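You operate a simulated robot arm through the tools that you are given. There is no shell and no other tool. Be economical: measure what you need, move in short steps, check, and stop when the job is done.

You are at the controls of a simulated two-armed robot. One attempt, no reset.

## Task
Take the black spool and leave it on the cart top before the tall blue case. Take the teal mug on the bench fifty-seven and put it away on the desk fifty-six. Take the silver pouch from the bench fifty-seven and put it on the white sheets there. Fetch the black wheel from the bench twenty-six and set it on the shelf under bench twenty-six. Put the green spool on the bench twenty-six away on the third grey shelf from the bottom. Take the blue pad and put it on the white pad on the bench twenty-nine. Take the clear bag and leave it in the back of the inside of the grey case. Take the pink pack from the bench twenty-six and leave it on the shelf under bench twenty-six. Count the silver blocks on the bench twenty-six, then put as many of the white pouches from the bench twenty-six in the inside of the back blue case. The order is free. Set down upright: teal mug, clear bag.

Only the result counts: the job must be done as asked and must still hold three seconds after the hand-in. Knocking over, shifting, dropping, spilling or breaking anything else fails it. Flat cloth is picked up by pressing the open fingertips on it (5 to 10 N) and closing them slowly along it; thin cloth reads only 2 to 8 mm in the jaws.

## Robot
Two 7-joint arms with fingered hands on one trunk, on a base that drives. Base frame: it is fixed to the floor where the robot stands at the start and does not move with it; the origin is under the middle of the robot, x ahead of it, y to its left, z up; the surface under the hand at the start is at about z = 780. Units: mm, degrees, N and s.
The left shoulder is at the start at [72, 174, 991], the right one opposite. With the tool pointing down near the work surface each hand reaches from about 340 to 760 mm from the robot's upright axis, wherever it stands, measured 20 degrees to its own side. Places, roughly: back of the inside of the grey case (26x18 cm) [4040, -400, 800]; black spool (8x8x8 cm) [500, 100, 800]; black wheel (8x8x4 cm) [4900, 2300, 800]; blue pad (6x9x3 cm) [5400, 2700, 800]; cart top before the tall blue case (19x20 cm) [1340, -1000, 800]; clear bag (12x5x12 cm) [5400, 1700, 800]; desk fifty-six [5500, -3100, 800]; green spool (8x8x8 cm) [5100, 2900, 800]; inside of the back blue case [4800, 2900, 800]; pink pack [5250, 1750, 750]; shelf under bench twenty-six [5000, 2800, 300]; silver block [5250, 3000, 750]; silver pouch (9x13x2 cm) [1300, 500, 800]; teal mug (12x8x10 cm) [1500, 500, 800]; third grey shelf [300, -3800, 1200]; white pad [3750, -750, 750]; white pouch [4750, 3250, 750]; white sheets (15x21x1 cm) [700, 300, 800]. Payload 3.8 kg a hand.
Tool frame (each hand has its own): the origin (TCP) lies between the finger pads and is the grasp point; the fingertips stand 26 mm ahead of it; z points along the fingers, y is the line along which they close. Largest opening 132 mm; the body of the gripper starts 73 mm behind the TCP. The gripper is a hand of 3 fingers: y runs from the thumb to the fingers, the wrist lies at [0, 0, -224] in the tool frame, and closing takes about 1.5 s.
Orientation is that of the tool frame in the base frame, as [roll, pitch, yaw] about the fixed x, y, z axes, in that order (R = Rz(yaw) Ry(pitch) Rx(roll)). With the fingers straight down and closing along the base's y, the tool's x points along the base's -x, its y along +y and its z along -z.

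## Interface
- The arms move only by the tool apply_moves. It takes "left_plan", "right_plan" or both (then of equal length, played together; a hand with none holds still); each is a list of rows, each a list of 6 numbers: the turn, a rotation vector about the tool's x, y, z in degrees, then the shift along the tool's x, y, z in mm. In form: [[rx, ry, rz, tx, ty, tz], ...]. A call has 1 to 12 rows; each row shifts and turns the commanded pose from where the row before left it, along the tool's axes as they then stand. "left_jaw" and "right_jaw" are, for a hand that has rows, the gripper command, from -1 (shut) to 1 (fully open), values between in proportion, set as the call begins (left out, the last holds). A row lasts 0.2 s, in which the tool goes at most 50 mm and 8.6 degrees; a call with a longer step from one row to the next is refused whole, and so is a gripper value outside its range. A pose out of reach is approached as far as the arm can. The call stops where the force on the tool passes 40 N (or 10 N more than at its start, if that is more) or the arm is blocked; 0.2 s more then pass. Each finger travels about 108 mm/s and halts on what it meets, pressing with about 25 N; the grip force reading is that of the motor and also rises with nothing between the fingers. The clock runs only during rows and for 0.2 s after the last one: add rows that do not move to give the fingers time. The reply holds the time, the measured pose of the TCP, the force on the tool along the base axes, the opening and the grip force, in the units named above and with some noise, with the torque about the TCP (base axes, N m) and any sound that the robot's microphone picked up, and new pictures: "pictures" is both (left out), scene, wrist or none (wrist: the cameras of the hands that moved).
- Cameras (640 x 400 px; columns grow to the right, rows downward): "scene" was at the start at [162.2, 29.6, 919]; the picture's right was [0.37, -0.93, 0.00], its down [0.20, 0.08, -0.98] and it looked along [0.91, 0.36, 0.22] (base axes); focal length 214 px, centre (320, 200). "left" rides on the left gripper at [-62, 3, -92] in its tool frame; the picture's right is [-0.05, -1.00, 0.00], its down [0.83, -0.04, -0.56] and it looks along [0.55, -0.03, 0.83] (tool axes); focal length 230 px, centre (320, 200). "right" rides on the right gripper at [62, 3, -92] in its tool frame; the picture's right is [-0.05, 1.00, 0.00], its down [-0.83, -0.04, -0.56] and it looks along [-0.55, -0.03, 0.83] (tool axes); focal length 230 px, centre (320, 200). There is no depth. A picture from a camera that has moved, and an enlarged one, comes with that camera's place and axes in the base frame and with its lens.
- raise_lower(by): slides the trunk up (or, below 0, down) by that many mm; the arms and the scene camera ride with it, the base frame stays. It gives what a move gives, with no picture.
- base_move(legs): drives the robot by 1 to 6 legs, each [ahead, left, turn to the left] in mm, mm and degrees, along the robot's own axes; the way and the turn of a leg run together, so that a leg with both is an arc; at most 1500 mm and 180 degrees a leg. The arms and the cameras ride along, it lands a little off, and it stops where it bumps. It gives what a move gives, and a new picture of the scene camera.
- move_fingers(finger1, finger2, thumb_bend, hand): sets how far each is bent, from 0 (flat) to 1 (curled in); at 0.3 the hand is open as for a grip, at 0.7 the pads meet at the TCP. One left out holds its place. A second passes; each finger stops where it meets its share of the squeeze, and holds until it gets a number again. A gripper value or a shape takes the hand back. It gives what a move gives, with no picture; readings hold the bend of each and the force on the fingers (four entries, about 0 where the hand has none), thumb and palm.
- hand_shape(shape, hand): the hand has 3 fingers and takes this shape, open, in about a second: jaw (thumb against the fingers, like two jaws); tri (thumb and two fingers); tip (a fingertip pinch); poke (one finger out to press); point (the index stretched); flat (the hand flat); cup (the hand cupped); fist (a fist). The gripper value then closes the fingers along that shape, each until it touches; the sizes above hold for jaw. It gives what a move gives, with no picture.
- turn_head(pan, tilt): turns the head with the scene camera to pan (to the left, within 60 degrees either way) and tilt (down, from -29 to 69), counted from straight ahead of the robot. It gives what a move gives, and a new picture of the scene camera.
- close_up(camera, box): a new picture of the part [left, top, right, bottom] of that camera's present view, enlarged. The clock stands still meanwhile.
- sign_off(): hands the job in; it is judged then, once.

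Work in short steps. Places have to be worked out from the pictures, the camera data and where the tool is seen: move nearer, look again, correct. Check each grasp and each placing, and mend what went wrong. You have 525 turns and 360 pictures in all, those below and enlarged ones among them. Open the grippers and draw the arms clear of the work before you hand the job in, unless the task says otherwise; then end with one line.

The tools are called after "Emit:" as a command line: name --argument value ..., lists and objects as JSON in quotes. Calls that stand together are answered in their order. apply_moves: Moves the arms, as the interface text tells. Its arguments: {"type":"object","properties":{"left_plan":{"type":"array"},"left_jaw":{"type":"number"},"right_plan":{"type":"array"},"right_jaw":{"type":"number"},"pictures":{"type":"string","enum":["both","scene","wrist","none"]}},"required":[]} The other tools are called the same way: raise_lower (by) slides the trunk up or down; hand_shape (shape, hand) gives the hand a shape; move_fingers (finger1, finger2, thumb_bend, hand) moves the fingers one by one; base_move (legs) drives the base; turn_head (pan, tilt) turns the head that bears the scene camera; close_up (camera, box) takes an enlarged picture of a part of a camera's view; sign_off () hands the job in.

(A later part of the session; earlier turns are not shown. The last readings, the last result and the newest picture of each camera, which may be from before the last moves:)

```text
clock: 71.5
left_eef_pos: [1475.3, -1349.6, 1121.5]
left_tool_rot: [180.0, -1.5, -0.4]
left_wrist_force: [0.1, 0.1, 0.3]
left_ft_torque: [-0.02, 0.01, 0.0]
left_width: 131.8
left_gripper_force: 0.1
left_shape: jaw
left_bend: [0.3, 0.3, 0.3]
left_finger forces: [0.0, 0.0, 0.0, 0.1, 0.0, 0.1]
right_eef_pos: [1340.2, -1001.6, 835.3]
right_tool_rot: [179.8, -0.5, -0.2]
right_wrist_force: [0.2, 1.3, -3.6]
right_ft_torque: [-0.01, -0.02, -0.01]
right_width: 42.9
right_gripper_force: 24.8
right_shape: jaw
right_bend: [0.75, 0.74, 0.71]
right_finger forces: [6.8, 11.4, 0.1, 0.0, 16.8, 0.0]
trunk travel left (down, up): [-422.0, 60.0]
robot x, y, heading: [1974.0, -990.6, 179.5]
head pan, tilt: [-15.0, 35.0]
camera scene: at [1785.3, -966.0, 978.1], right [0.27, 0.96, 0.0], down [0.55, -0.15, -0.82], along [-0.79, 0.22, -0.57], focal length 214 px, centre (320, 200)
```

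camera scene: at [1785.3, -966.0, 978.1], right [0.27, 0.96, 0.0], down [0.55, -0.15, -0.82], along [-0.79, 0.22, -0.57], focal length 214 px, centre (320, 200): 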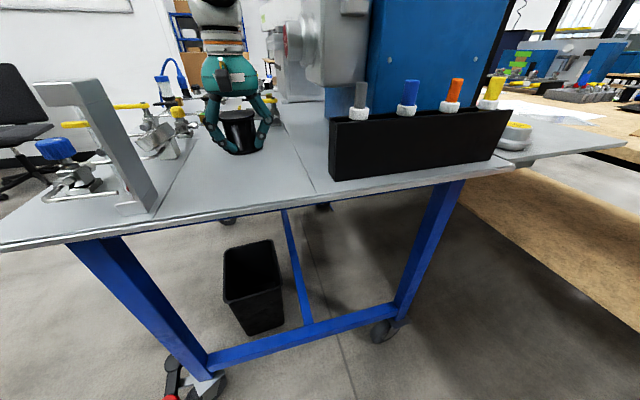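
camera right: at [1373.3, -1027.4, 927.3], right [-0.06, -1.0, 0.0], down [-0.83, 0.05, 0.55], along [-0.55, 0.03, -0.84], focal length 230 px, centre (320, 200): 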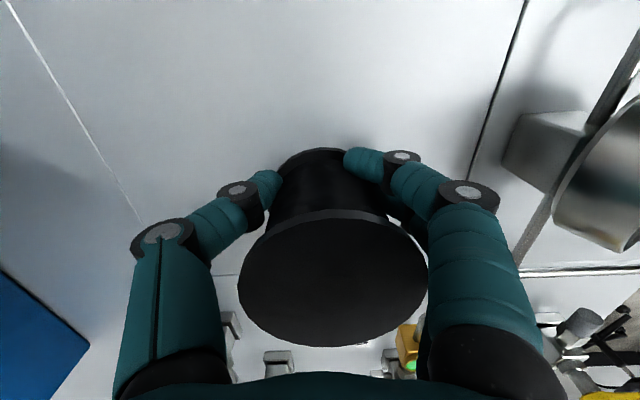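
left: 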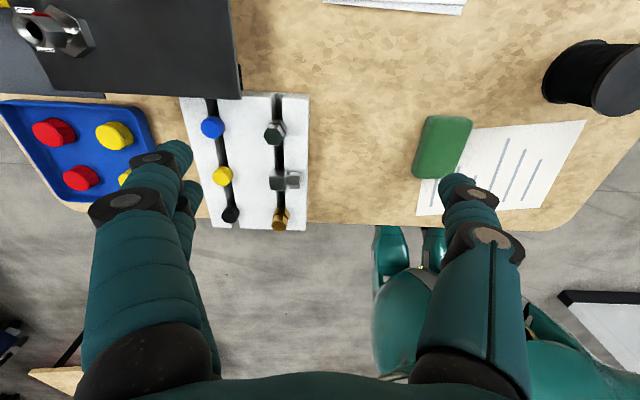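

The hand is at (1340, −1002), level. I lower the trunk slowly until contact.

Emit:
raise_lower --by -8

Emit:
apply_moves --right_plan '[[0, 0, 0, 0, 0, 0]]' --pictures "wrist"

```text
clock: 72.1
left_eef_pos: [1475.7, -1348.6, 1112.9]
left_tool_rot: [-179.9, -1.4, -0.4]
left_wrist_force: [-0.5, 0.6, -0.3]
left_ft_torque: [-0.02, -0.05, -0.01]
left_width: 132.0
left_gripper_force: 0.1
left_shape: jaw
left_bend: [0.3, 0.3, 0.3]
left_finger forces: [0.0, 0.1, 0.1, 0.1, 0.1, 0.0]
right_eef_pos: [1336.1, -1002.7, 833.6]
right_tool_rot: [179.7, -0.1, -0.1]
right_wrist_force: [5.6, 1.2, 16.1]
right_ft_torque: [-0.45, -0.06, 0.18]
right_width: 43.6
right_gripper_force: 24.9
right_shape: jaw
right_bend: [0.76, 0.75, 0.71]
right_finger forces: [9.5, 22.3, 0.0, 0.0, 19.6, 0.1]
trunk travel left (down, up): [-414.0, 68.0]
robot x, y, heading: [1971.4, -990.7, 179.5]
head pan, tilt: [-15.0, 35.0]
stopped: the force on the tool passed its limit at 42 N (the readings are from after the stop); the commanded pose is now the measured one
```

```text
clock: 72.5
left_eef_pos: [1476.3, -1349.0, 1114.0]
left_tool_rot: [-180.0, -1.4, -0.4]
left_wrist_force: [0.8, 0.9, 0.1]
left_ft_torque: [-0.02, 0.0, 0.0]
left_width: 131.9
left_gripper_force: 0.0
left_shape: jaw
left_bend: [0.3, 0.3, 0.3]
left_finger forces: [0.1, 0.0, 0.0, 0.0, 0.0, 0.1]
right_eef_pos: [1336.2, -1003.2, 832.9]
right_tool_rot: [179.7, 0.1, -0.1]
right_wrist_force: [0.5, 0.8, 17.5]
right_ft_torque: [-0.53, 0.14, -0.05]
right_width: 43.7
right_gripper_force: 24.8
right_shape: jaw
right_bend: [0.76, 0.75, 0.71]
right_finger forces: [9.7, 22.8, 0.1, 0.0, 18.9, 0.0]
trunk travel left (down, up): [-414.0, 68.0]
robot x, y, heading: [1971.9, -989.8, 179.6]
head pan, tilt: [-15.0, 35.0]
camera right: at [1397.0, -1006.9, 924.4], right [-0.05, -1.0, 0.01], down [-0.83, 0.05, 0.56], along [-0.56, 0.03, -0.83], focal length 230 px, centre (320, 200)
```

right: 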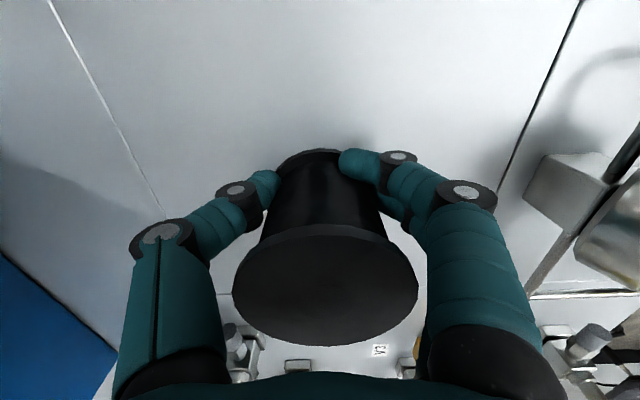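

It rests on the cart. I open partly, look, and then withdraw upward.

Emit:
apply_moves --right_plan '[[0, 0, 0, 0, 0, 0], [0, 0, 0, 0, 0, 0], [0, 0, 0, 0, 0, 0], [0, 0, 0, 0, 0, 0], [0, 0, 0, 0, 0, 0]]' --right_jaw 0.55 --pictures "wrist"

```text
clock: 73.7
left_eef_pos: [1475.9, -1349.1, 1113.1]
left_tool_rot: [179.9, -1.4, -0.5]
left_wrist_force: [-2.0, -0.1, -0.6]
left_ft_torque: [0.0, 0.01, -0.01]
left_width: 131.7
left_gripper_force: 0.0
left_shape: jaw
left_bend: [0.3, 0.3, 0.3]
left_finger forces: [0.0, 0.0, 0.0, 0.0, 0.0, 0.1]
right_eef_pos: [1337.3, -1003.4, 830.9]
right_tool_rot: [179.8, -0.3, -0.2]
right_wrist_force: [1.0, 3.1, 11.8]
right_ft_torque: [-0.58, -0.05, 0.07]
right_width: 99.5
right_gripper_force: 0.1
right_shape: jaw
right_bend: [0.66, 0.64, 0.58]
right_finger forces: [7.3, 4.5, 0.1, 0.0, 0.1, 0.1]
trunk travel left (down, up): [-414.0, 68.0]
robot x, y, heading: [1972.8, -989.1, 179.5]
head pan, tilt: [-15.0, 35.0]
camera right: at [1397.9, -1006.3, 922.0], right [-0.05, -1.0, 0.0], down [-0.83, 0.05, 0.55], along [-0.55, 0.03, -0.83], focal length 230 px, centre (320, 200)
```

right: 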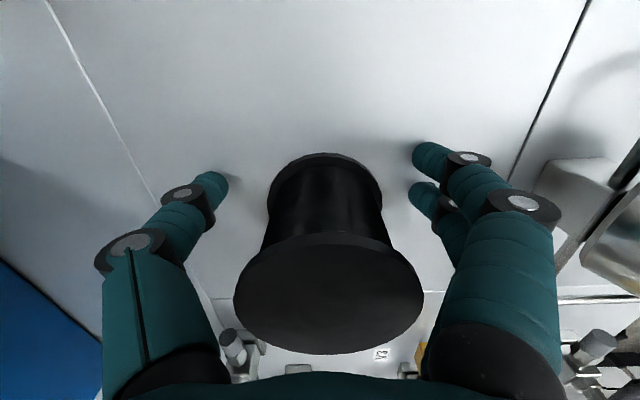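

The spool stands free. I raise the trunk to lift the hand straight off.

Emit:
raise_lower --by 60

Emit:
apply_moves --right_plan '[[0, 0, 0, 0, 0, -40], [0, 0, 0, 0, 0, -45], [0, 0, 0, 0, 0, -45]]' --pictures "both"

```text
clock: 74.7
left_eef_pos: [1474.6, -1350.3, 1169.7]
left_tool_rot: [179.9, -1.6, -0.4]
left_wrist_force: [-0.6, 1.0, -0.4]
left_ft_torque: [-0.01, -0.05, 0.0]
left_width: 131.9
left_gripper_force: 0.0
left_shape: jaw
left_bend: [0.3, 0.3, 0.3]
left_finger forces: [0.1, 0.1, 0.0, 0.1, 0.0, 0.0]
right_eef_pos: [1327.3, -1001.2, 1019.1]
right_tool_rot: [180.0, 11.3, -0.2]
right_wrist_force: [0.0, 0.4, -0.5]
right_ft_torque: [0.02, 0.01, -0.01]
right_width: 101.8
right_gripper_force: 0.2
right_shape: jaw
right_bend: [0.62, 0.62, 0.58]
right_finger forces: [0.0, 0.0, 0.0, 0.0, 0.0, 0.0]
trunk travel left (down, up): [-474.0, 8.0]
robot x, y, heading: [1970.0, -992.9, 179.5]
head pan, tilt: [-15.0, 35.0]
```

```text
clock: 75.5
left_eef_pos: [1475.7, -1348.6, 1172.7]
left_tool_rot: [-180.0, -1.5, -0.3]
left_wrist_force: [0.2, -0.3, 0.2]
left_ft_torque: [0.03, 0.0, 0.0]
left_width: 131.7
left_gripper_force: 0.1
left_shape: jaw
left_bend: [0.3, 0.3, 0.3]
left_finger forces: [0.0, 0.1, 0.0, 0.0, 0.0, 0.0]
right_eef_pos: [1352.1, -1001.4, 1149.2]
right_tool_rot: [179.9, 11.6, -0.2]
right_wrist_force: [0.9, -0.3, -0.6]
right_ft_torque: [0.0, 0.01, -0.01]
right_width: 102.3
right_gripper_force: 0.0
right_shape: jaw
right_bend: [0.62, 0.62, 0.58]
right_finger forces: [0.0, 0.0, 0.0, 0.1, 0.0, 0.0]
right hand out of reach, approached as far as the arm can: row 2
trunk travel left (down, up): [-474.0, 8.0]
robot x, y, heading: [1974.2, -986.3, 179.6]
head pan, tilt: [-15.0, 35.0]
camera scene: at [1779.3, -966.1, 1051.0], right [0.27, 0.96, 0.0], down [0.55, -0.15, -0.82], along [-0.79, 0.22, -0.57], focal length 214 px, centre (320, 200)
camera right: at [1430.5, -1006.0, 1227.2], right [-0.05, -1.0, 0.01], down [-0.7, 0.05, 0.71], along [-0.71, 0.03, -0.7], focal length 230 px, centre (320, 200)
```

scene: 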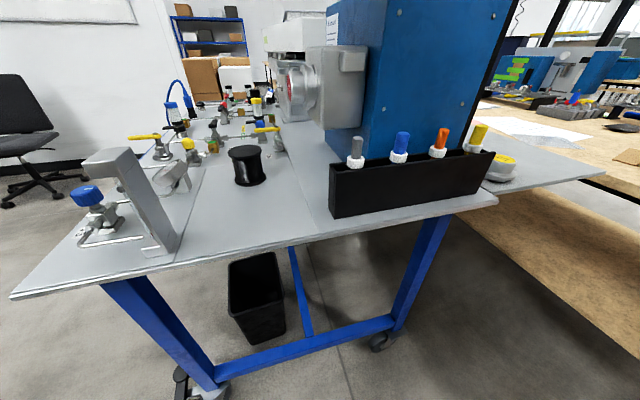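
right: 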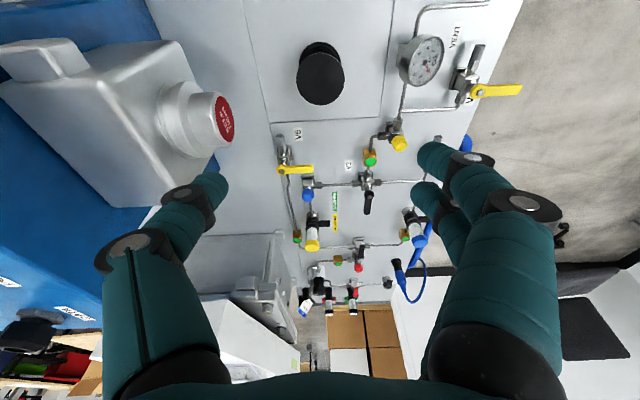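

The black spool stands upright in the panel before the case. Now I back away and turn to face bench 57's end to look for the mug and pouch.

Emit:
base_move --legs '[[-350, 0, 0], [0, 0, -60]]'

Emit:
turn_head --pan 10 --tilt 20

```text
clock: 80.4
left_eef_pos: [1760.2, -740.5, 1171.6]
left_tool_rot: [180.0, -1.5, -60.5]
left_wrist_force: [1.1, -0.2, 0.2]
left_ft_torque: [0.0, 0.0, 0.03]
left_width: 132.0
left_gripper_force: 0.0
left_shape: jaw
left_bend: [0.3, 0.3, 0.3]
left_finger forces: [0.0, 0.0, 0.1, 0.0, 0.0, 0.0]
right_eef_pos: [2000.0, -461.0, 1149.0]
right_tool_rot: [179.9, 11.6, -60.4]
right_wrist_force: [0.5, -0.2, -0.2]
right_ft_torque: [0.0, 0.01, 0.0]
right_width: 101.9
right_gripper_force: 0.1
right_shape: jaw
right_bend: [0.62, 0.62, 0.58]
right_finger forces: [0.0, 0.0, 0.1, 0.0, 0.0, 0.0]
trunk travel left (down, up): [-474.0, 8.0]
robot x, y, heading: [2318.7, -993.4, 119.4]
head pan, tilt: [-15.0, 35.0]
camera scene: at [2243.8, -814.8, 1051.0], right [0.97, 0.25, 0.0], down [0.14, -0.56, -0.82], along [-0.2, 0.79, -0.57], focal length 214 px, centre (320, 200)
```

scene: 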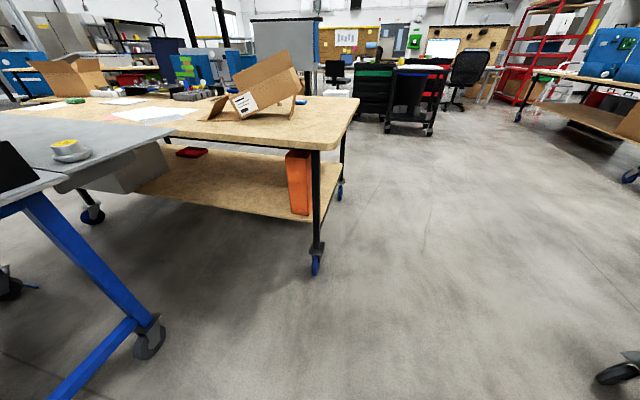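

```text
clock: 81.2
left_eef_pos: [1761.4, -740.1, 1172.5]
left_tool_rot: [-179.9, -1.5, -60.4]
left_wrist_force: [0.4, 0.0, 0.9]
left_ft_torque: [-0.01, 0.0, 0.02]
left_width: 131.9
left_gripper_force: 0.0
left_shape: jaw
left_bend: [0.3, 0.3, 0.3]
left_finger forces: [0.0, 0.0, 0.0, 0.0, 0.0, 0.0]
right_eef_pos: [1999.4, -462.9, 1150.2]
right_tool_rot: [179.8, 11.7, -60.3]
right_wrist_force: [-0.2, 0.0, -0.3]
right_ft_torque: [-0.02, 0.0, 0.03]
right_width: 101.9
right_gripper_force: 0.0
right_shape: jaw
right_bend: [0.62, 0.62, 0.58]
right_finger forces: [0.1, 0.0, 0.1, 0.0, 0.0, 0.1]
trunk travel left (down, up): [-474.0, 8.0]
robot x, y, heading: [2320.3, -992.9, 119.5]
head pan, tilt: [10.0, 20.0]
camera scene: at [2206.7, -828.1, 1074.8], right [0.77, 0.63, 0.0], down [0.22, -0.26, -0.94], along [-0.6, 0.73, -0.34], focal length 214 px, centre (320, 200)
```

scene: 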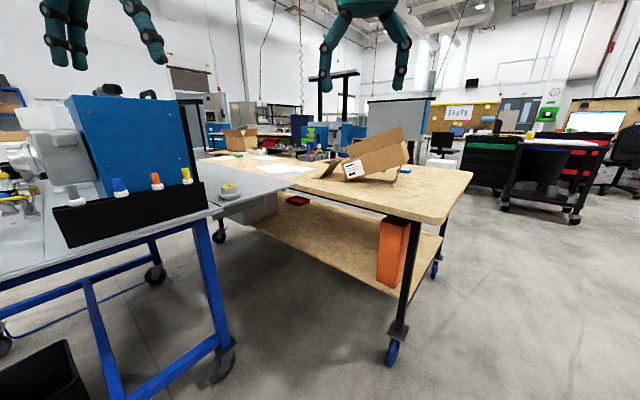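

Bench 57 spans x 285..2105, y −115..720. The mug and pouch lie nearer its far side (y≈720), so I drive around its end.

Emit:
base_move --legs '[[0, 0, -29.5], [0, -330, 0], [1500, 0, 0], [450, 0, 0], [0, 0, 90]]'

Emit:
turn_head --pan 20 --tilt 20

```text
clock: 99.2
left_eef_pos: [2120.9, 563.7, 1173.2]
left_tool_rot: [-179.9, -1.5, 1.4]
left_wrist_force: [0.5, -0.4, 0.6]
left_ft_torque: [0.0, 0.0, 0.05]
left_width: 131.9
left_gripper_force: 0.0
left_shape: jaw
left_bend: [0.3, 0.3, 0.3]
left_finger forces: [0.0, 0.0, 0.1, 0.0, 0.1, 0.1]
right_eef_pos: [1986.4, 908.4, 1149.0]
right_tool_rot: [179.9, 11.6, 1.6]
right_wrist_force: [-0.2, 0.2, 0.4]
right_ft_torque: [-0.03, 0.0, 0.02]
right_width: 102.1
right_gripper_force: 0.0
right_shape: jaw
right_bend: [0.62, 0.62, 0.58]
right_finger forces: [0.0, 0.1, 0.0, 0.0, 0.1, 0.0]
trunk travel left (down, up): [-474.0, 8.0]
robot x, y, heading: [2605.3, 941.9, -178.7]
head pan, tilt: [10.0, 20.0]
camera scene: at [2406.9, 917.4, 1074.8], right [-0.2, 0.98, 0.0], down [0.34, 0.07, -0.94], along [-0.92, -0.18, -0.34], focal length 214 px, centre (320, 200)
```

scene: 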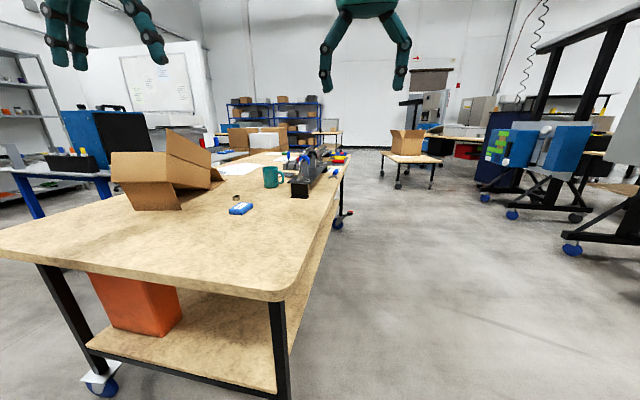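

```text
clock: 99.9
left_eef_pos: [2120.7, 564.5, 1172.2]
left_tool_rot: [179.9, -1.5, 1.4]
left_wrist_force: [-0.1, -1.2, 0.2]
left_ft_torque: [-0.03, 0.02, -0.01]
left_width: 131.8
left_gripper_force: 0.0
left_shape: jaw
left_bend: [0.3, 0.3, 0.3]
left_finger forces: [0.0, 0.1, 0.0, 0.0, 0.1, 0.2]
right_eef_pos: [1986.5, 906.9, 1149.8]
right_tool_rot: [179.9, 11.7, 1.5]
right_wrist_force: [-0.9, -0.1, 0.9]
right_ft_torque: [0.0, 0.02, -0.02]
right_width: 102.3
right_gripper_force: 0.2
right_shape: jaw
right_bend: [0.62, 0.62, 0.58]
right_finger forces: [0.0, 0.0, 0.1, 0.1, 0.0, 0.0]
trunk travel left (down, up): [-474.0, 8.0]
robot x, y, heading: [2607.4, 941.4, -178.9]
head pan, tilt: [20.0, 20.0]
camera scene: at [2411.5, 901.9, 1074.9], right [-0.36, 0.93, 0.0], down [0.32, 0.12, -0.94], along [-0.88, -0.34, -0.34], focal length 214 px, centre (320, 200)
```

scene: 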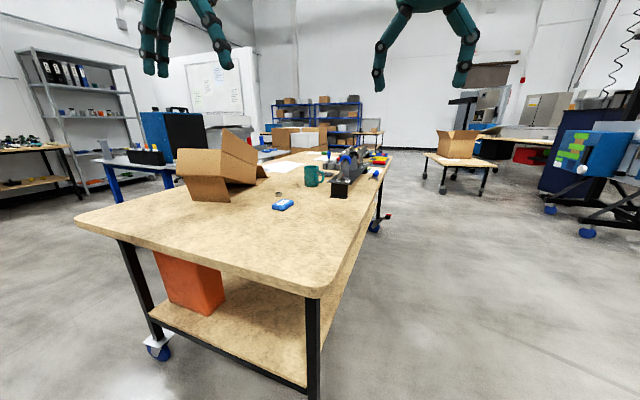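

The mug is at about (1490, 490) and the far side of bench 57 is open. I drive there and turn to face −y.

Emit:
base_move --legs '[[0, -250, 0], [1150, 0, 0], [0, 0, 88.5]]'

Emit:
turn_head --pan 0 --tilt 35

```text
clock: 112.0
left_eef_pos: [1827.9, 678.5, 1172.7]
left_tool_rot: [-180.0, -1.5, 90.4]
left_wrist_force: [-0.4, -0.2, 0.3]
left_ft_torque: [-0.04, 0.01, 0.01]
left_width: 131.8
left_gripper_force: 0.1
left_shape: jaw
left_bend: [0.3, 0.3, 0.3]
left_finger forces: [0.0, 0.1, 0.1, 0.1, 0.0, 0.0]
right_eef_pos: [1482.6, 548.7, 1148.8]
right_tool_rot: [179.9, 11.6, 90.6]
right_wrist_force: [0.5, 0.0, 0.2]
right_ft_torque: [-0.01, -0.02, -0.02]
right_width: 102.1
right_gripper_force: 0.1
right_shape: jaw
right_bend: [0.62, 0.62, 0.58]
right_finger forces: [0.0, 0.1, 0.0, 0.1, 0.0, 0.0]
trunk travel left (down, up): [-474.0, 8.0]
robot x, y, heading: [1461.1, 1169.2, -89.7]
head pan, tilt: [20.0, 20.0]
camera scene: at [1493.5, 973.7, 1074.8], right [-0.94, -0.35, 0.0], down [-0.12, 0.32, -0.94], along [0.33, -0.88, -0.34], focal length 214 px, centre (320, 200)
```

scene: 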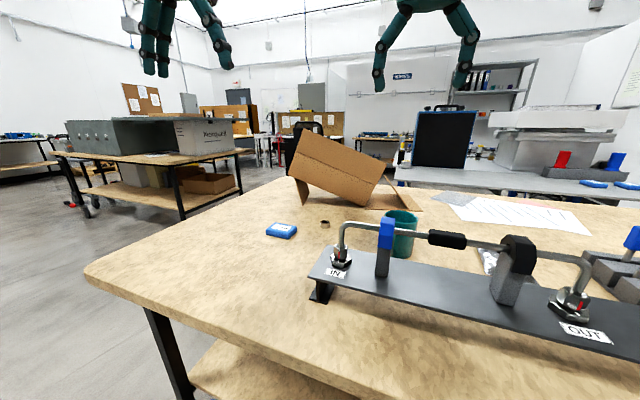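

```text
clock: 112.8
left_eef_pos: [1826.7, 676.9, 1171.2]
left_tool_rot: [-180.0, -1.6, 90.3]
left_wrist_force: [-1.3, 0.6, 0.3]
left_ft_torque: [-0.01, 0.0, -0.04]
left_width: 131.7
left_gripper_force: 0.1
left_shape: jaw
left_bend: [0.3, 0.3, 0.3]
left_finger forces: [0.1, 0.0, 0.0, 0.0, 0.1, 0.0]
right_eef_pos: [1481.9, 548.8, 1149.4]
right_tool_rot: [179.9, 11.6, 90.7]
right_wrist_force: [-0.3, -0.5, -0.4]
right_ft_torque: [-0.03, -0.03, 0.01]
right_width: 101.7
right_gripper_force: 0.1
right_shape: jaw
right_bend: [0.62, 0.62, 0.58]
right_finger forces: [0.1, 0.0, 0.1, 0.0, 0.1, 0.1]
trunk travel left (down, up): [-474.0, 8.0]
robot x, y, heading: [1462.9, 1171.2, -89.6]
head pan, tilt: [0.0, 35.0]
camera scene: at [1461.7, 972.9, 1051.1], right [-1.0, -0.01, 0.0], down [0.0, 0.57, -0.82], along [0.01, -0.82, -0.57], focal length 214 px, centre (320, 200)
```

scene: 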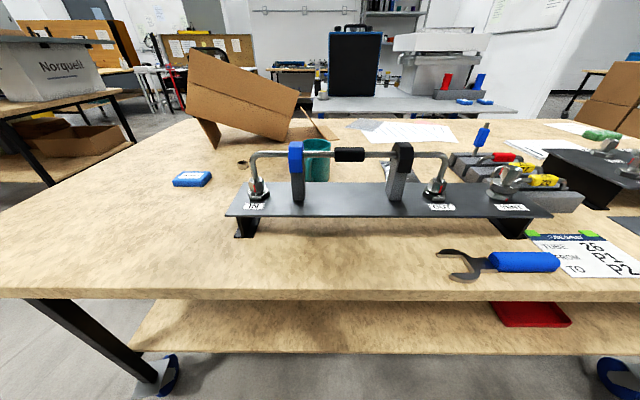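

The mug and a silvery thing lie behind a pipe fixture. I look down with the right wrist camera.

Emit:
apply_moves --right_plan '[[0, -5.8, 0, 0, 0, 0], [0, -5.8, 0, 0, 0, 0]]' --right_jaw 1 --pictures "wrist"

Emit:
close_up --camera "scene" --box '[220, 110, 460, 260]'

```text
clock: 113.4
left_eef_pos: [1828.6, 677.8, 1173.5]
left_tool_rot: [180.0, -1.4, 90.4]
left_wrist_force: [0.3, 0.3, 0.1]
left_ft_torque: [0.04, -0.02, 0.01]
left_width: 131.8
left_gripper_force: 0.0
left_shape: jaw
left_bend: [0.3, 0.3, 0.3]
left_finger forces: [0.0, 0.0, 0.0, 0.1, 0.0, 0.0]
right_eef_pos: [1482.5, 551.9, 1148.5]
right_tool_rot: [179.8, 23.1, 90.6]
right_wrist_force: [-0.8, -0.1, 0.8]
right_ft_torque: [-0.02, -0.01, 0.03]
right_width: 131.9
right_gripper_force: 0.1
right_shape: jaw
right_bend: [0.3, 0.3, 0.3]
right_finger forces: [0.0, 0.0, 0.1, 0.0, 0.0, 0.0]
trunk travel left (down, up): [-474.0, 8.0]
robot x, y, heading: [1459.4, 1170.6, -89.7]
head pan, tilt: [0.0, 35.0]
camera right: at [1484.0, 642.5, 1209.2], right [1.0, -0.04, 0.02], down [-0.04, -0.55, 0.84], along [-0.02, -0.84, -0.55], focal length 230 px, centre (320, 200)
```

right: 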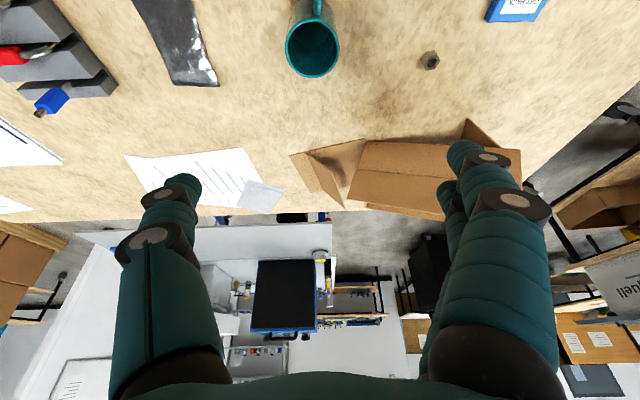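

```text
2.67 times, centred on (340, 185) of scene
camera zoom: at [1461.7, 973.5, 1051.1], right [-1.0, -0.01, 0.0], down [0.0, 0.57, -0.82], along [0.0, -0.82, -0.57], focal length 572 px, centre (267, 240)
```

zoom: 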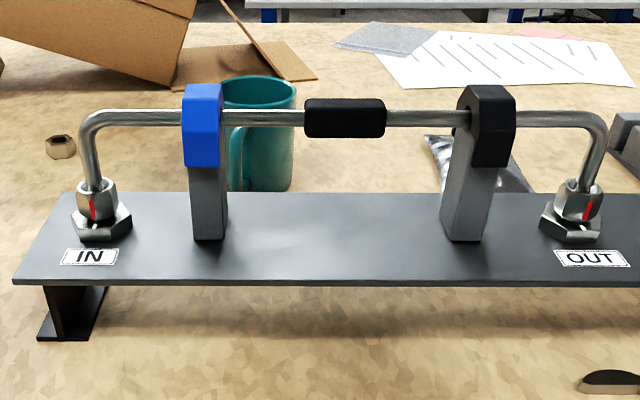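

The mug (centre ≈(1477, 500), handle toward me) and the silver pouch (≈(1250, 440)) are visible. I level the right hand, lower the trunk partly, and shift the base so the mug lies on the right hand's side.

Emit:
apply_moves --right_plan '[[0, 7.7, 0, 0, 0, 0], [0, 7.7, 0, 0, 0, 0], [0, 7.7, 0, 0, 0, 0]]' --pictures "none"

Emit:
raise_lower --by -120

Emit:
base_move --legs '[[40, 140, 0]]'

Emit:
apply_moves --right_plan '[[0, 0, 0, 0, 0, 0]]' --pictures "wrist"

```text
clock: 114.2
left_eef_pos: [1827.2, 676.1, 1171.6]
left_tool_rot: [180.0, -1.6, 90.4]
left_wrist_force: [-0.7, -0.6, 1.3]
left_ft_torque: [0.02, 0.0, -0.02]
left_width: 132.0
left_gripper_force: 0.0
left_shape: jaw
left_bend: [0.3, 0.3, 0.3]
left_finger forces: [0.0, 0.0, 0.0, 0.1, 0.1, 0.1]
right_eef_pos: [1474.4, 561.0, 1144.4]
right_tool_rot: [179.8, 7.7, 90.8]
right_wrist_force: [0.1, 0.2, 0.6]
right_ft_torque: [-0.03, 0.0, -0.03]
right_width: 131.7
right_gripper_force: 0.1
right_shape: jaw
right_bend: [0.3, 0.3, 0.3]
right_finger forces: [0.0, 0.1, 0.0, 0.1, 0.0, 0.0]
right hand out of reach, approached as far as the arm can: row 2, 3
trunk travel left (down, up): [-474.0, 8.0]
robot x, y, heading: [1460.8, 1165.6, -89.7]
head pan, tilt: [0.0, 35.0]
```

```text
clock: 115.7
left_eef_pos: [1825.9, 677.4, 1052.7]
left_tool_rot: [179.9, -1.5, 90.4]
left_wrist_force: [0.1, 0.5, 0.0]
left_ft_torque: [0.0, 0.0, -0.02]
left_width: 131.9
left_gripper_force: 0.0
left_shape: jaw
left_bend: [0.3, 0.3, 0.3]
left_finger forces: [0.1, 0.0, 0.0, 0.0, 0.1, 0.1]
right_eef_pos: [1475.7, 559.2, 1025.9]
right_tool_rot: [179.9, 7.8, 90.7]
right_wrist_force: [0.4, 0.3, 0.0]
right_ft_torque: [-0.04, -0.03, -0.01]
right_width: 131.9
right_gripper_force: 0.1
right_shape: jaw
right_bend: [0.3, 0.3, 0.3]
right_finger forces: [0.1, 0.0, 0.0, 0.1, 0.1, 0.0]
trunk travel left (down, up): [-354.0, 128.0]
robot x, y, heading: [1460.4, 1168.5, -89.8]
head pan, tilt: [0.0, 35.0]
```

```text
clock: 117.6
left_eef_pos: [1965.0, 638.9, 1052.4]
left_tool_rot: [180.0, -1.6, 90.5]
left_wrist_force: [-1.0, 0.0, -0.1]
left_ft_torque: [0.02, 0.0, 0.01]
left_width: 132.0
left_gripper_force: 0.1
left_shape: jaw
left_bend: [0.3, 0.3, 0.3]
left_finger forces: [0.0, 0.0, 0.0, 0.0, 0.0, 0.0]
right_eef_pos: [1613.9, 522.4, 1026.1]
right_tool_rot: [-180.0, 7.7, 90.8]
right_wrist_force: [0.5, -0.3, 0.4]
right_ft_torque: [0.01, -0.02, -0.03]
right_width: 131.8
right_gripper_force: 0.0
right_shape: jaw
right_bend: [0.3, 0.3, 0.3]
right_finger forces: [0.1, 0.0, 0.0, 0.0, 0.1, 0.0]
trunk travel left (down, up): [-354.0, 128.0]
robot x, y, heading: [1599.0, 1131.0, -89.6]
head pan, tilt: [0.0, 35.0]
camera scene: at [1599.6, 949.7, 897.9], right [-1.0, -0.01, 0.0], down [0.0, 0.57, -0.82], along [0.01, -0.82, -0.57], focal length 214 px, centre (320, 200)
```

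scene: 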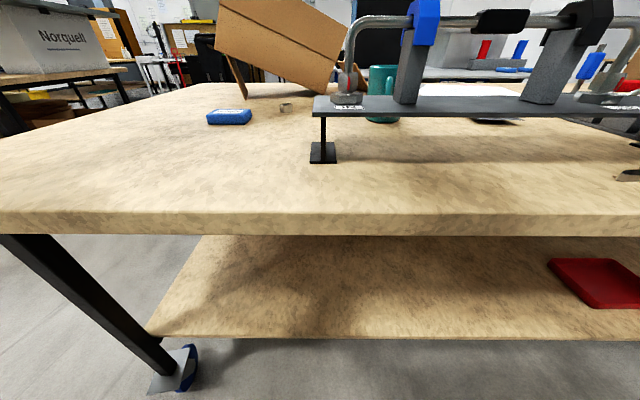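

```text
clock: 118.0
left_eef_pos: [1965.9, 638.7, 1052.7]
left_tool_rot: [-179.9, -1.5, 90.3]
left_wrist_force: [0.1, -0.6, -0.4]
left_ft_torque: [0.03, -0.01, 0.0]
left_width: 132.1
left_gripper_force: 0.0
left_shape: jaw
left_bend: [0.3, 0.3, 0.3]
left_finger forces: [0.0, 0.0, 0.0, 0.1, 0.0, 0.1]
right_eef_pos: [1613.7, 521.0, 1025.5]
right_tool_rot: [179.9, 7.7, 90.7]
right_wrist_force: [-0.5, -0.6, 0.0]
right_ft_torque: [-0.01, 0.01, 0.01]
right_width: 131.8
right_gripper_force: 0.1
right_shape: jaw
right_bend: [0.3, 0.3, 0.3]
right_finger forces: [0.0, 0.0, 0.1, 0.0, 0.0, 0.0]
trunk travel left (down, up): [-354.0, 128.0]
robot x, y, heading: [1595.3, 1132.3, -89.6]
head pan, tilt: [0.0, 35.0]
camera right: at [1614.8, 593.6, 1108.5], right [1.0, -0.04, 0.01], down [-0.04, -0.75, 0.66], along [-0.02, -0.66, -0.75], focal length 230 px, centre (320, 200)
```

right: 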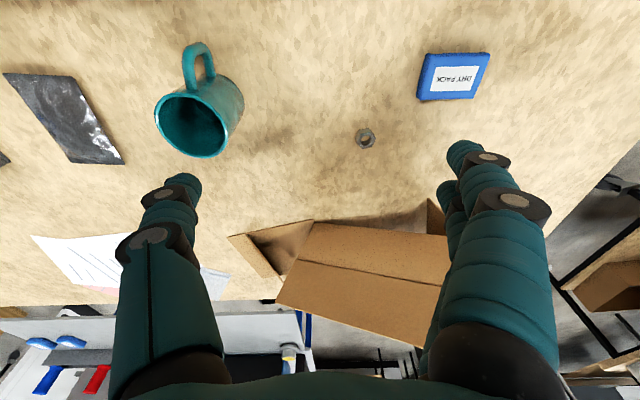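

The mug rim is centred at about (1484, 503). I level the hand and move over it.

Emit:
apply_moves --right_plan '[[0, 7.7, 0, 0, 0, 0], [0, 0, 0, -6, -43, 0], [0, 0, 0, -6, -43, 0], [0, 0, 0, -6, -44, 0]]' --pictures "wrist"

```text
clock: 119.0
left_eef_pos: [1965.3, 637.8, 1051.9]
left_tool_rot: [179.8, -1.5, 90.4]
left_wrist_force: [1.0, 0.0, -1.3]
left_ft_torque: [-0.03, -0.02, -0.02]
left_width: 132.0
left_gripper_force: 0.0
left_shape: jaw
left_bend: [0.3, 0.3, 0.3]
left_finger forces: [0.1, 0.0, 0.0, 0.1, 0.0, 0.0]
right_eef_pos: [1481.6, 500.7, 1024.6]
right_tool_rot: [179.8, 0.0, 90.7]
right_wrist_force: [-0.8, 0.1, -0.2]
right_ft_torque: [0.01, 0.01, 0.03]
right_width: 131.7
right_gripper_force: 0.0
right_shape: jaw
right_bend: [0.3, 0.3, 0.3]
right_finger forces: [0.0, 0.0, 0.1, 0.0, 0.0, 0.1]
trunk travel left (down, up): [-354.0, 128.0]
robot x, y, heading: [1599.9, 1126.0, -89.7]
head pan, tilt: [0.0, 35.0]
camera right: at [1483.3, 561.0, 1116.3], right [1.0, -0.04, 0.0], down [-0.03, -0.83, 0.56], along [-0.02, -0.56, -0.83], focal length 230 px, centre (320, 200)
```

right: 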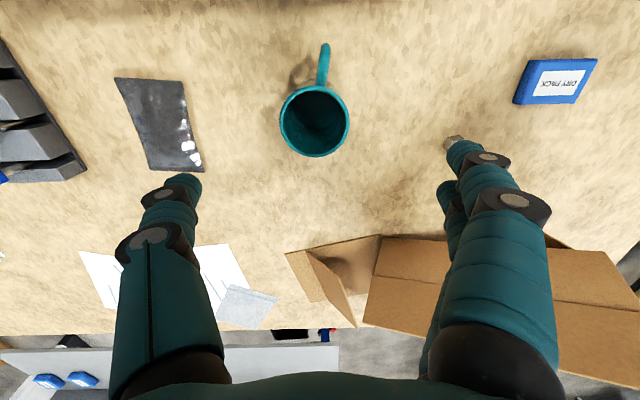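

Well aligned; I descend around the mug.

Emit:
apply_moves --right_plan '[[0, 0, 0, -2, -6, 40], [0, 0, 0, 0, 0, 45], [0, 0, 0, 0, 0, 45], [0, 0, 0, 0, 0, 45], [0, 0, 0, 0, 0, 10]]' --pictures "both"

```text
clock: 120.2
left_eef_pos: [1965.5, 639.0, 1052.7]
left_tool_rot: [-180.0, -1.5, 90.4]
left_wrist_force: [0.4, 0.7, 0.4]
left_ft_torque: [-0.01, 0.0, 0.02]
left_width: 131.9
left_gripper_force: 0.1
left_shape: jaw
left_bend: [0.3, 0.3, 0.3]
left_finger forces: [0.0, 0.1, 0.0, 0.1, 0.0, 0.0]
right_eef_pos: [1478.0, 499.3, 840.2]
right_tool_rot: [179.8, 0.1, 90.7]
right_wrist_force: [0.4, -0.3, 0.2]
right_ft_torque: [-0.02, 0.02, -0.03]
right_width: 132.0
right_gripper_force: 0.1
right_shape: jaw
right_bend: [0.3, 0.3, 0.3]
right_finger forces: [0.0, 0.1, 0.0, 0.1, 0.0, 0.0]
trunk travel left (down, up): [-354.0, 128.0]
robot x, y, heading: [1601.6, 1130.6, -89.4]
head pan, tilt: [0.0, 35.0]
camera scene: at [1599.4, 949.8, 898.0], right [-1.0, -0.01, 0.0], down [0.0, 0.57, -0.82], along [0.01, -0.82, -0.57], focal length 214 px, centre (320, 200)
camera right: at [1479.7, 559.4, 931.2], right [1.0, -0.04, 0.0], down [-0.03, -0.83, 0.56], along [-0.02, -0.56, -0.83], focal length 230 px, centre (320, 200)
```

scene: 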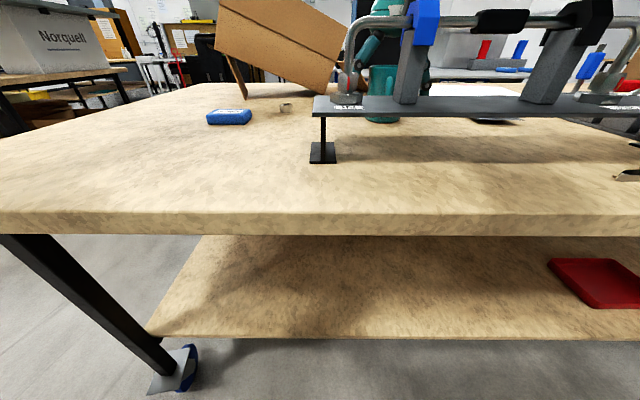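
right: 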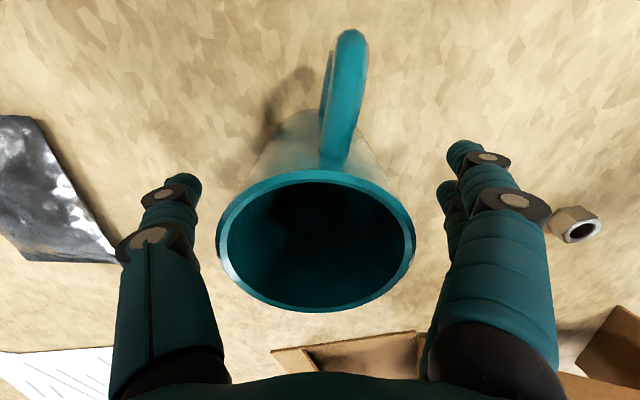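

Aligned around the mug; close.

Emit:
apply_moves --right_plan '[[0, 0, 0, 0, 0, 0], [0, 0, 0, 0, 0, 0], [0, 0, 0, 0, 0, 0], [0, 0, 0, 0, 0, 0], [0, 0, 0, 0, 0, 0], [0, 0, 0, 0, 0, 0]]' --right_jaw -1 --pictures "wrist"

```text
clock: 121.6
left_eef_pos: [1965.1, 637.7, 1052.7]
left_tool_rot: [-180.0, -1.5, 90.4]
left_wrist_force: [0.6, 0.3, 0.3]
left_ft_torque: [0.02, -0.03, 0.02]
left_width: 132.0
left_gripper_force: 0.1
left_shape: jaw
left_bend: [0.3, 0.3, 0.3]
left_finger forces: [0.1, 0.0, 0.0, 0.1, 0.0, 0.0]
right_eef_pos: [1477.9, 498.5, 839.5]
right_tool_rot: [179.9, -0.1, 90.8]
right_wrist_force: [-0.3, 0.2, 0.5]
right_ft_torque: [0.05, -0.01, 0.01]
right_width: 61.9
right_gripper_force: 25.1
right_shape: jaw
right_bend: [0.73, 0.73, 0.7]
right_finger forces: [11.5, 11.2, 0.0, 0.0, 22.0, 0.0]
trunk travel left (down, up): [-354.0, 128.0]
robot x, y, heading: [1601.2, 1134.6, -89.2]
head pan, tilt: [0.0, 35.0]
camera right: at [1479.7, 559.3, 931.2], right [1.0, -0.04, 0.0], down [-0.03, -0.83, 0.56], along [-0.02, -0.56, -0.83], focal length 230 px, centre (320, 200)
```

right: 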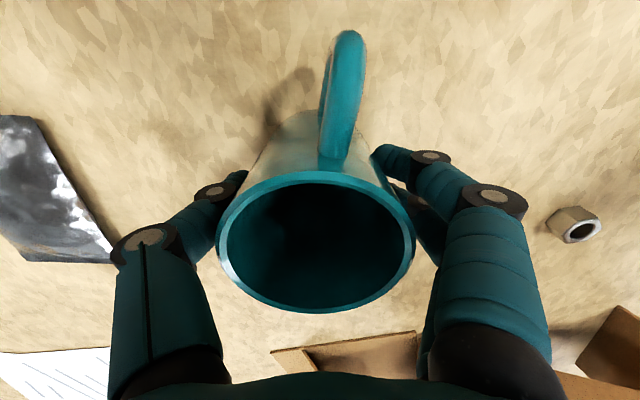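

Mug gripped (62 mm). Lift straight up 200 mm.

Emit:
apply_moves --right_plan '[[0, 0, 0, 0, 0, -40], [0, 0, 0, 0, 0, -45], [0, 0, 0, 0, 0, -45], [0, 0, 0, 0, 0, -45], [0, 0, 0, 0, 0, -25]]' --pictures "wrist"

```text
clock: 122.8
left_eef_pos: [1965.3, 638.5, 1052.4]
left_tool_rot: [180.0, -1.5, 90.3]
left_wrist_force: [0.4, 0.4, -1.0]
left_ft_torque: [-0.01, -0.04, -0.02]
left_width: 131.7
left_gripper_force: 0.1
left_shape: jaw
left_bend: [0.3, 0.3, 0.3]
left_finger forces: [0.0, 0.0, 0.1, 0.0, 0.0, 0.1]
right_eef_pos: [1475.6, 500.9, 1042.0]
right_tool_rot: [179.9, -0.1, 90.7]
right_wrist_force: [0.9, 0.4, -2.1]
right_ft_torque: [0.01, -0.01, -0.02]
right_width: 61.8
right_gripper_force: 24.7
right_shape: jaw
right_bend: [0.73, 0.73, 0.7]
right_finger forces: [11.6, 11.4, 0.0, 0.0, 22.1, 0.0]
trunk travel left (down, up): [-354.0, 128.0]
robot x, y, heading: [1601.4, 1129.1, -89.7]
head pan, tilt: [0.0, 35.0]
camera right: at [1478.3, 561.7, 1133.6], right [1.0, -0.04, 0.0], down [-0.04, -0.83, 0.56], along [-0.02, -0.56, -0.83], focal length 230 px, centre (320, 200)
```

right: 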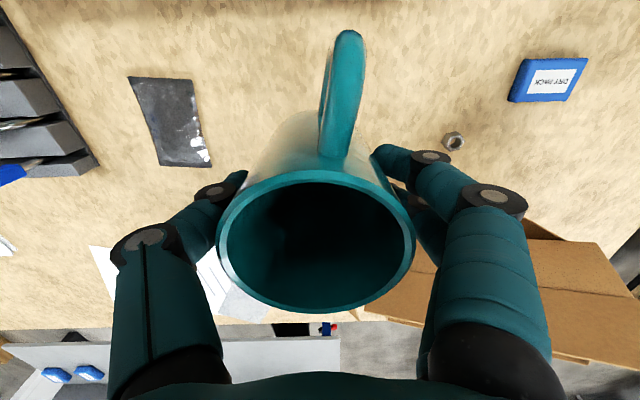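

Mug up. I draw it back a bit, then shift the base so that the left hand comes over the pouch (≈(1253, 468)).

Emit:
apply_moves --right_plan '[[0, 0, 0, 45, 0, 0], [0, 0, 0, 45, 0, 0], [0, 0, 0, 30, 0, 0]]' --pictures "none"

Emit:
base_move --legs '[[0, -510, 0]]'

Emit:
apply_moves --left_plan '[[0, 0, 0, -20, -45, 0], [0, 0, 0, -20, -45, 0], [0, 0, 0, -20, -45, 0], [0, 0, 0, -20, -45, 0]]' --left_jaw 1 --pictures "wrist"

```text
clock: 123.6
left_eef_pos: [1964.5, 638.3, 1052.4]
left_tool_rot: [180.0, -1.5, 90.3]
left_wrist_force: [-0.5, 0.3, -0.3]
left_ft_torque: [0.01, 0.0, -0.01]
left_width: 131.7
left_gripper_force: 0.1
left_shape: jaw
left_bend: [0.3, 0.3, 0.3]
left_finger forces: [0.0, 0.1, 0.0, 0.0, 0.1, 0.1]
right_eef_pos: [1475.5, 621.4, 1041.6]
right_tool_rot: [-180.0, 0.1, 90.7]
right_wrist_force: [0.0, 0.6, -3.1]
right_ft_torque: [-0.01, 0.01, 0.01]
right_width: 61.9
right_gripper_force: 25.3
right_shape: jaw
right_bend: [0.73, 0.73, 0.7]
right_finger forces: [11.5, 11.3, 0.0, 0.1, 22.0, 0.0]
trunk travel left (down, up): [-354.0, 128.0]
robot x, y, heading: [1599.5, 1130.6, -89.6]
head pan, tilt: [0.0, 35.0]
```

```text
clock: 128.5
left_eef_pos: [1455.3, 634.2, 1052.4]
left_tool_rot: [-180.0, -1.5, 89.8]
left_wrist_force: [-0.1, -0.1, 0.2]
left_ft_torque: [-0.02, 0.0, 0.03]
left_width: 131.8
left_gripper_force: 0.1
left_shape: jaw
left_bend: [0.3, 0.3, 0.3]
left_finger forces: [0.0, 0.0, 0.0, 0.1, 0.0, 0.0]
right_eef_pos: [965.9, 620.8, 1041.7]
right_tool_rot: [179.9, 0.0, 90.2]
right_wrist_force: [-1.0, -0.1, -2.7]
right_ft_torque: [-0.02, 0.02, -0.01]
right_width: 61.9
right_gripper_force: 24.8
right_shape: jaw
right_bend: [0.73, 0.73, 0.7]
right_finger forces: [11.6, 11.3, 0.1, 0.0, 21.9, 0.0]
trunk travel left (down, up): [-354.0, 128.0]
robot x, y, heading: [1097.1, 1126.9, -90.0]
head pan, tilt: [0.0, 35.0]
camera scene: at [1092.3, 948.6, 897.9], right [-1.0, 0.0, 0.0], down [0.0, 0.57, -0.82], along [0.0, -0.82, -0.57], focal length 214 px, centre (320, 200)
```

scene: 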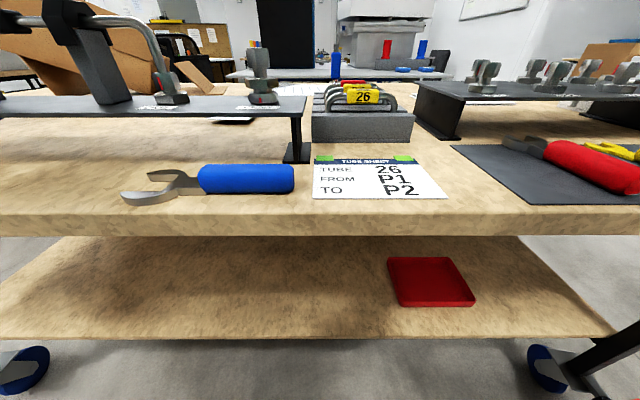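

```text
clock: 129.5
left_eef_pos: [1273.0, 554.5, 1049.7]
left_tool_rot: [179.9, -1.6, 89.9]
left_wrist_force: [0.0, 0.0, 0.2]
left_ft_torque: [0.0, 0.01, 0.01]
left_width: 132.0
left_gripper_force: 0.1
left_shape: jaw
left_bend: [0.3, 0.3, 0.3]
left_finger forces: [0.0, 0.0, 0.1, 0.1, 0.1, 0.0]
right_eef_pos: [965.6, 619.7, 1042.2]
right_tool_rot: [179.9, 0.0, 90.2]
right_wrist_force: [-0.7, 0.7, -2.8]
right_ft_torque: [0.01, 0.02, -0.01]
right_width: 62.1
right_gripper_force: 25.0
right_shape: jaw
right_bend: [0.73, 0.73, 0.7]
right_finger forces: [11.6, 11.4, 0.0, 0.1, 22.1, 0.0]
trunk travel left (down, up): [-354.0, 128.0]
robot x, y, heading: [1092.4, 1126.1, -89.9]
head pan, tilt: [0.0, 35.0]
camera left: at [1275.3, 489.5, 1139.9], right [-1.0, -0.05, 0.0], down [-0.04, 0.82, 0.58], along [-0.03, 0.58, -0.82], focal length 230 px, centre (320, 200)
```

left: 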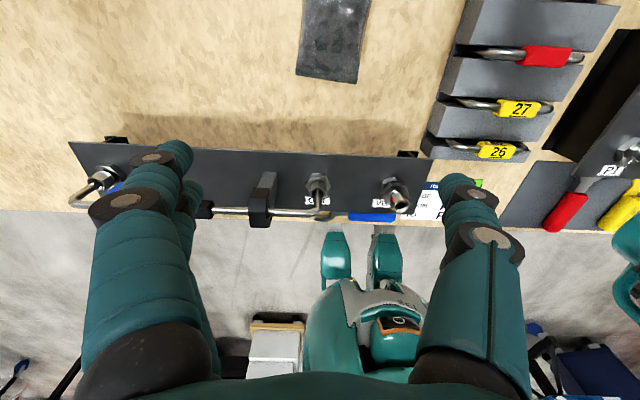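

The pouch centre is at about (1258, 470), long along y. I move over it and descend partly, checking.

Emit:
apply_moves --left_plan '[[0, -1.5, 0, -42, -8, 0], [0, 0, 0, -42, -7, 0], [0, 0, 0, 0, 0, 45], [0, 0, 0, 0, 0, 45], [0, 0, 0, 0, 0, 40]]' --pictures "both"

```text
clock: 130.7
left_eef_pos: [1261.3, 470.4, 919.1]
left_tool_rot: [-180.0, 0.0, 89.9]
left_wrist_force: [0.3, -0.5, -0.3]
left_ft_torque: [-0.01, 0.01, -0.03]
left_width: 132.2
left_gripper_force: 0.0
left_shape: jaw
left_bend: [0.3, 0.3, 0.3]
left_finger forces: [0.0, 0.0, 0.1, 0.0, 0.0, 0.0]
right_eef_pos: [965.0, 620.6, 1041.7]
right_tool_rot: [179.9, 0.0, 90.2]
right_wrist_force: [-0.7, 0.1, -2.8]
right_ft_torque: [-0.01, 0.0, 0.0]
right_width: 61.6
right_gripper_force: 24.8
right_shape: jaw
right_bend: [0.73, 0.73, 0.7]
right_finger forces: [11.6, 11.3, 0.0, 0.0, 22.1, 0.0]
trunk travel left (down, up): [-354.0, 128.0]
robot x, y, heading: [1097.7, 1131.0, -90.4]
head pan, tilt: [0.0, 35.0]
camera scene: at [1092.7, 948.4, 897.8], right [-1.0, 0.0, 0.0], down [0.0, 0.57, -0.82], along [0.0, -0.82, -0.57], focal length 214 px, centre (320, 200)
camera left: at [1264.1, 408.3, 1011.9], right [-1.0, -0.05, 0.0], down [-0.04, 0.83, 0.55], along [-0.03, 0.55, -0.83], focal length 230 px, centre (320, 200)
```

scene: 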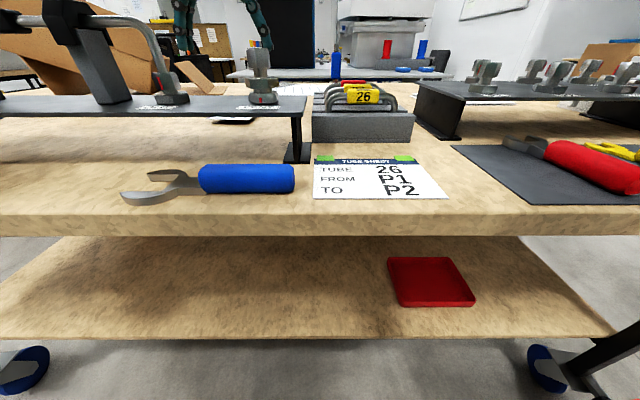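
left: 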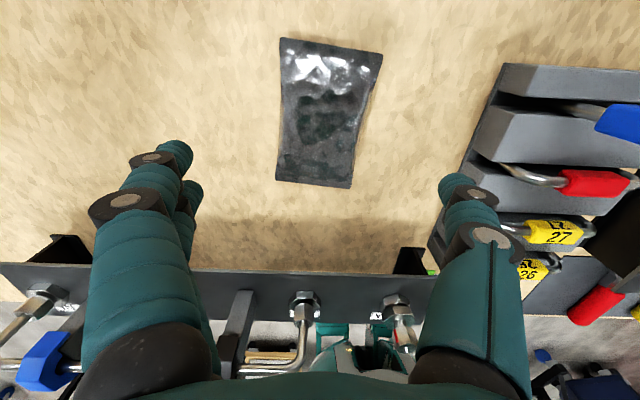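

Centre ≈(1259, 463), turned about 4°. I descend to just above the bench and close.

Emit:
apply_moves --left_plan '[[0, 0, 4.5, -5, -2, 40], [0, 0, 0, 0, 0, 45], [0, 0, 0, 0, 0, 20], [0, 0, 0, 0, 0, 5]]' --pictures "wrist"

```text
clock: 131.7
left_eef_pos: [1258.8, 464.2, 809.8]
left_tool_rot: [179.9, 0.1, 85.5]
left_wrist_force: [0.7, 0.0, -0.7]
left_ft_torque: [-0.01, 0.02, -0.01]
left_width: 132.1
left_gripper_force: 0.1
left_shape: jaw
left_bend: [0.3, 0.3, 0.3]
left_finger forces: [0.1, 0.1, 0.0, 0.0, 0.0, 0.1]
right_eef_pos: [966.7, 621.0, 1041.5]
right_tool_rot: [179.9, 0.0, 90.2]
right_wrist_force: [-0.3, -0.2, -2.6]
right_ft_torque: [0.0, 0.04, 0.01]
right_width: 61.7
right_gripper_force: 25.3
right_shape: jaw
right_bend: [0.73, 0.73, 0.7]
right_finger forces: [11.6, 11.3, 0.0, 0.0, 22.1, 0.0]
trunk travel left (down, up): [-354.0, 128.0]
robot x, y, heading: [1093.4, 1129.3, -89.9]
head pan, tilt: [0.0, 35.0]
camera left: at [1255.5, 403.4, 900.7], right [-1.0, 0.03, 0.0], down [0.02, 0.83, 0.55], along [0.02, 0.55, -0.83], focal length 230 px, centre (320, 200)
```

left: 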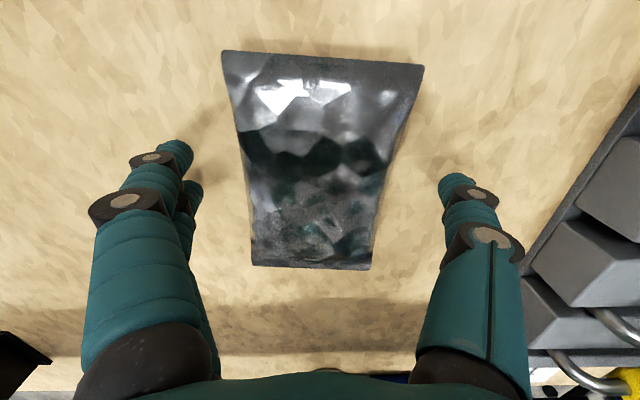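

Centred. Lower 3 mm more and close.

Emit:
apply_moves --left_plan '[[0, 0, 0, 0, 0, 3], [0, 0, 0, 0, 0, 0], [0, 0, 0, 0, 0, 0], [0, 0, 0, 0, 0, 0], [0, 0, 0, 0, 0, 0], [0, 0, 0, 0, 0, 0]]' --left_jaw -1 --pictures "wrist"

```text
clock: 133.1
left_eef_pos: [1257.2, 464.5, 806.9]
left_tool_rot: [-179.9, 0.1, 85.4]
left_wrist_force: [1.5, -1.4, 4.6]
left_ft_torque: [0.01, -0.33, 0.01]
left_width: 75.6
left_gripper_force: 25.6
left_shape: jaw
left_bend: [0.7, 0.7, 0.7]
left_finger forces: [13.3, 13.5, 0.0, 0.1, 22.0, 0.0]
right_eef_pos: [966.2, 620.2, 1041.2]
right_tool_rot: [179.9, 0.1, 90.2]
right_wrist_force: [-0.2, -0.7, -2.9]
right_ft_torque: [0.01, 0.01, 0.01]
right_width: 61.8
right_gripper_force: 25.1
right_shape: jaw
right_bend: [0.73, 0.73, 0.7]
right_finger forces: [11.6, 11.3, 0.0, 0.0, 22.1, 0.0]
trunk travel left (down, up): [-354.0, 128.0]
robot x, y, heading: [1093.2, 1126.2, -90.0]
head pan, tilt: [0.0, 35.0]
camera left: at [1255.6, 403.6, 898.2], right [-1.0, 0.03, 0.0], down [0.02, 0.83, 0.55], along [0.02, 0.55, -0.83], focal length 230 px, centre (320, 200)
```

left: 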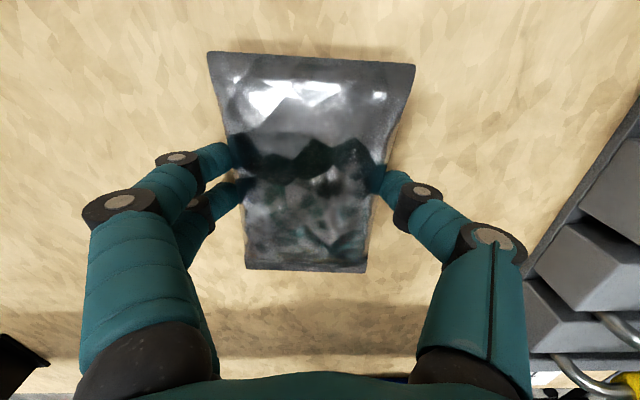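

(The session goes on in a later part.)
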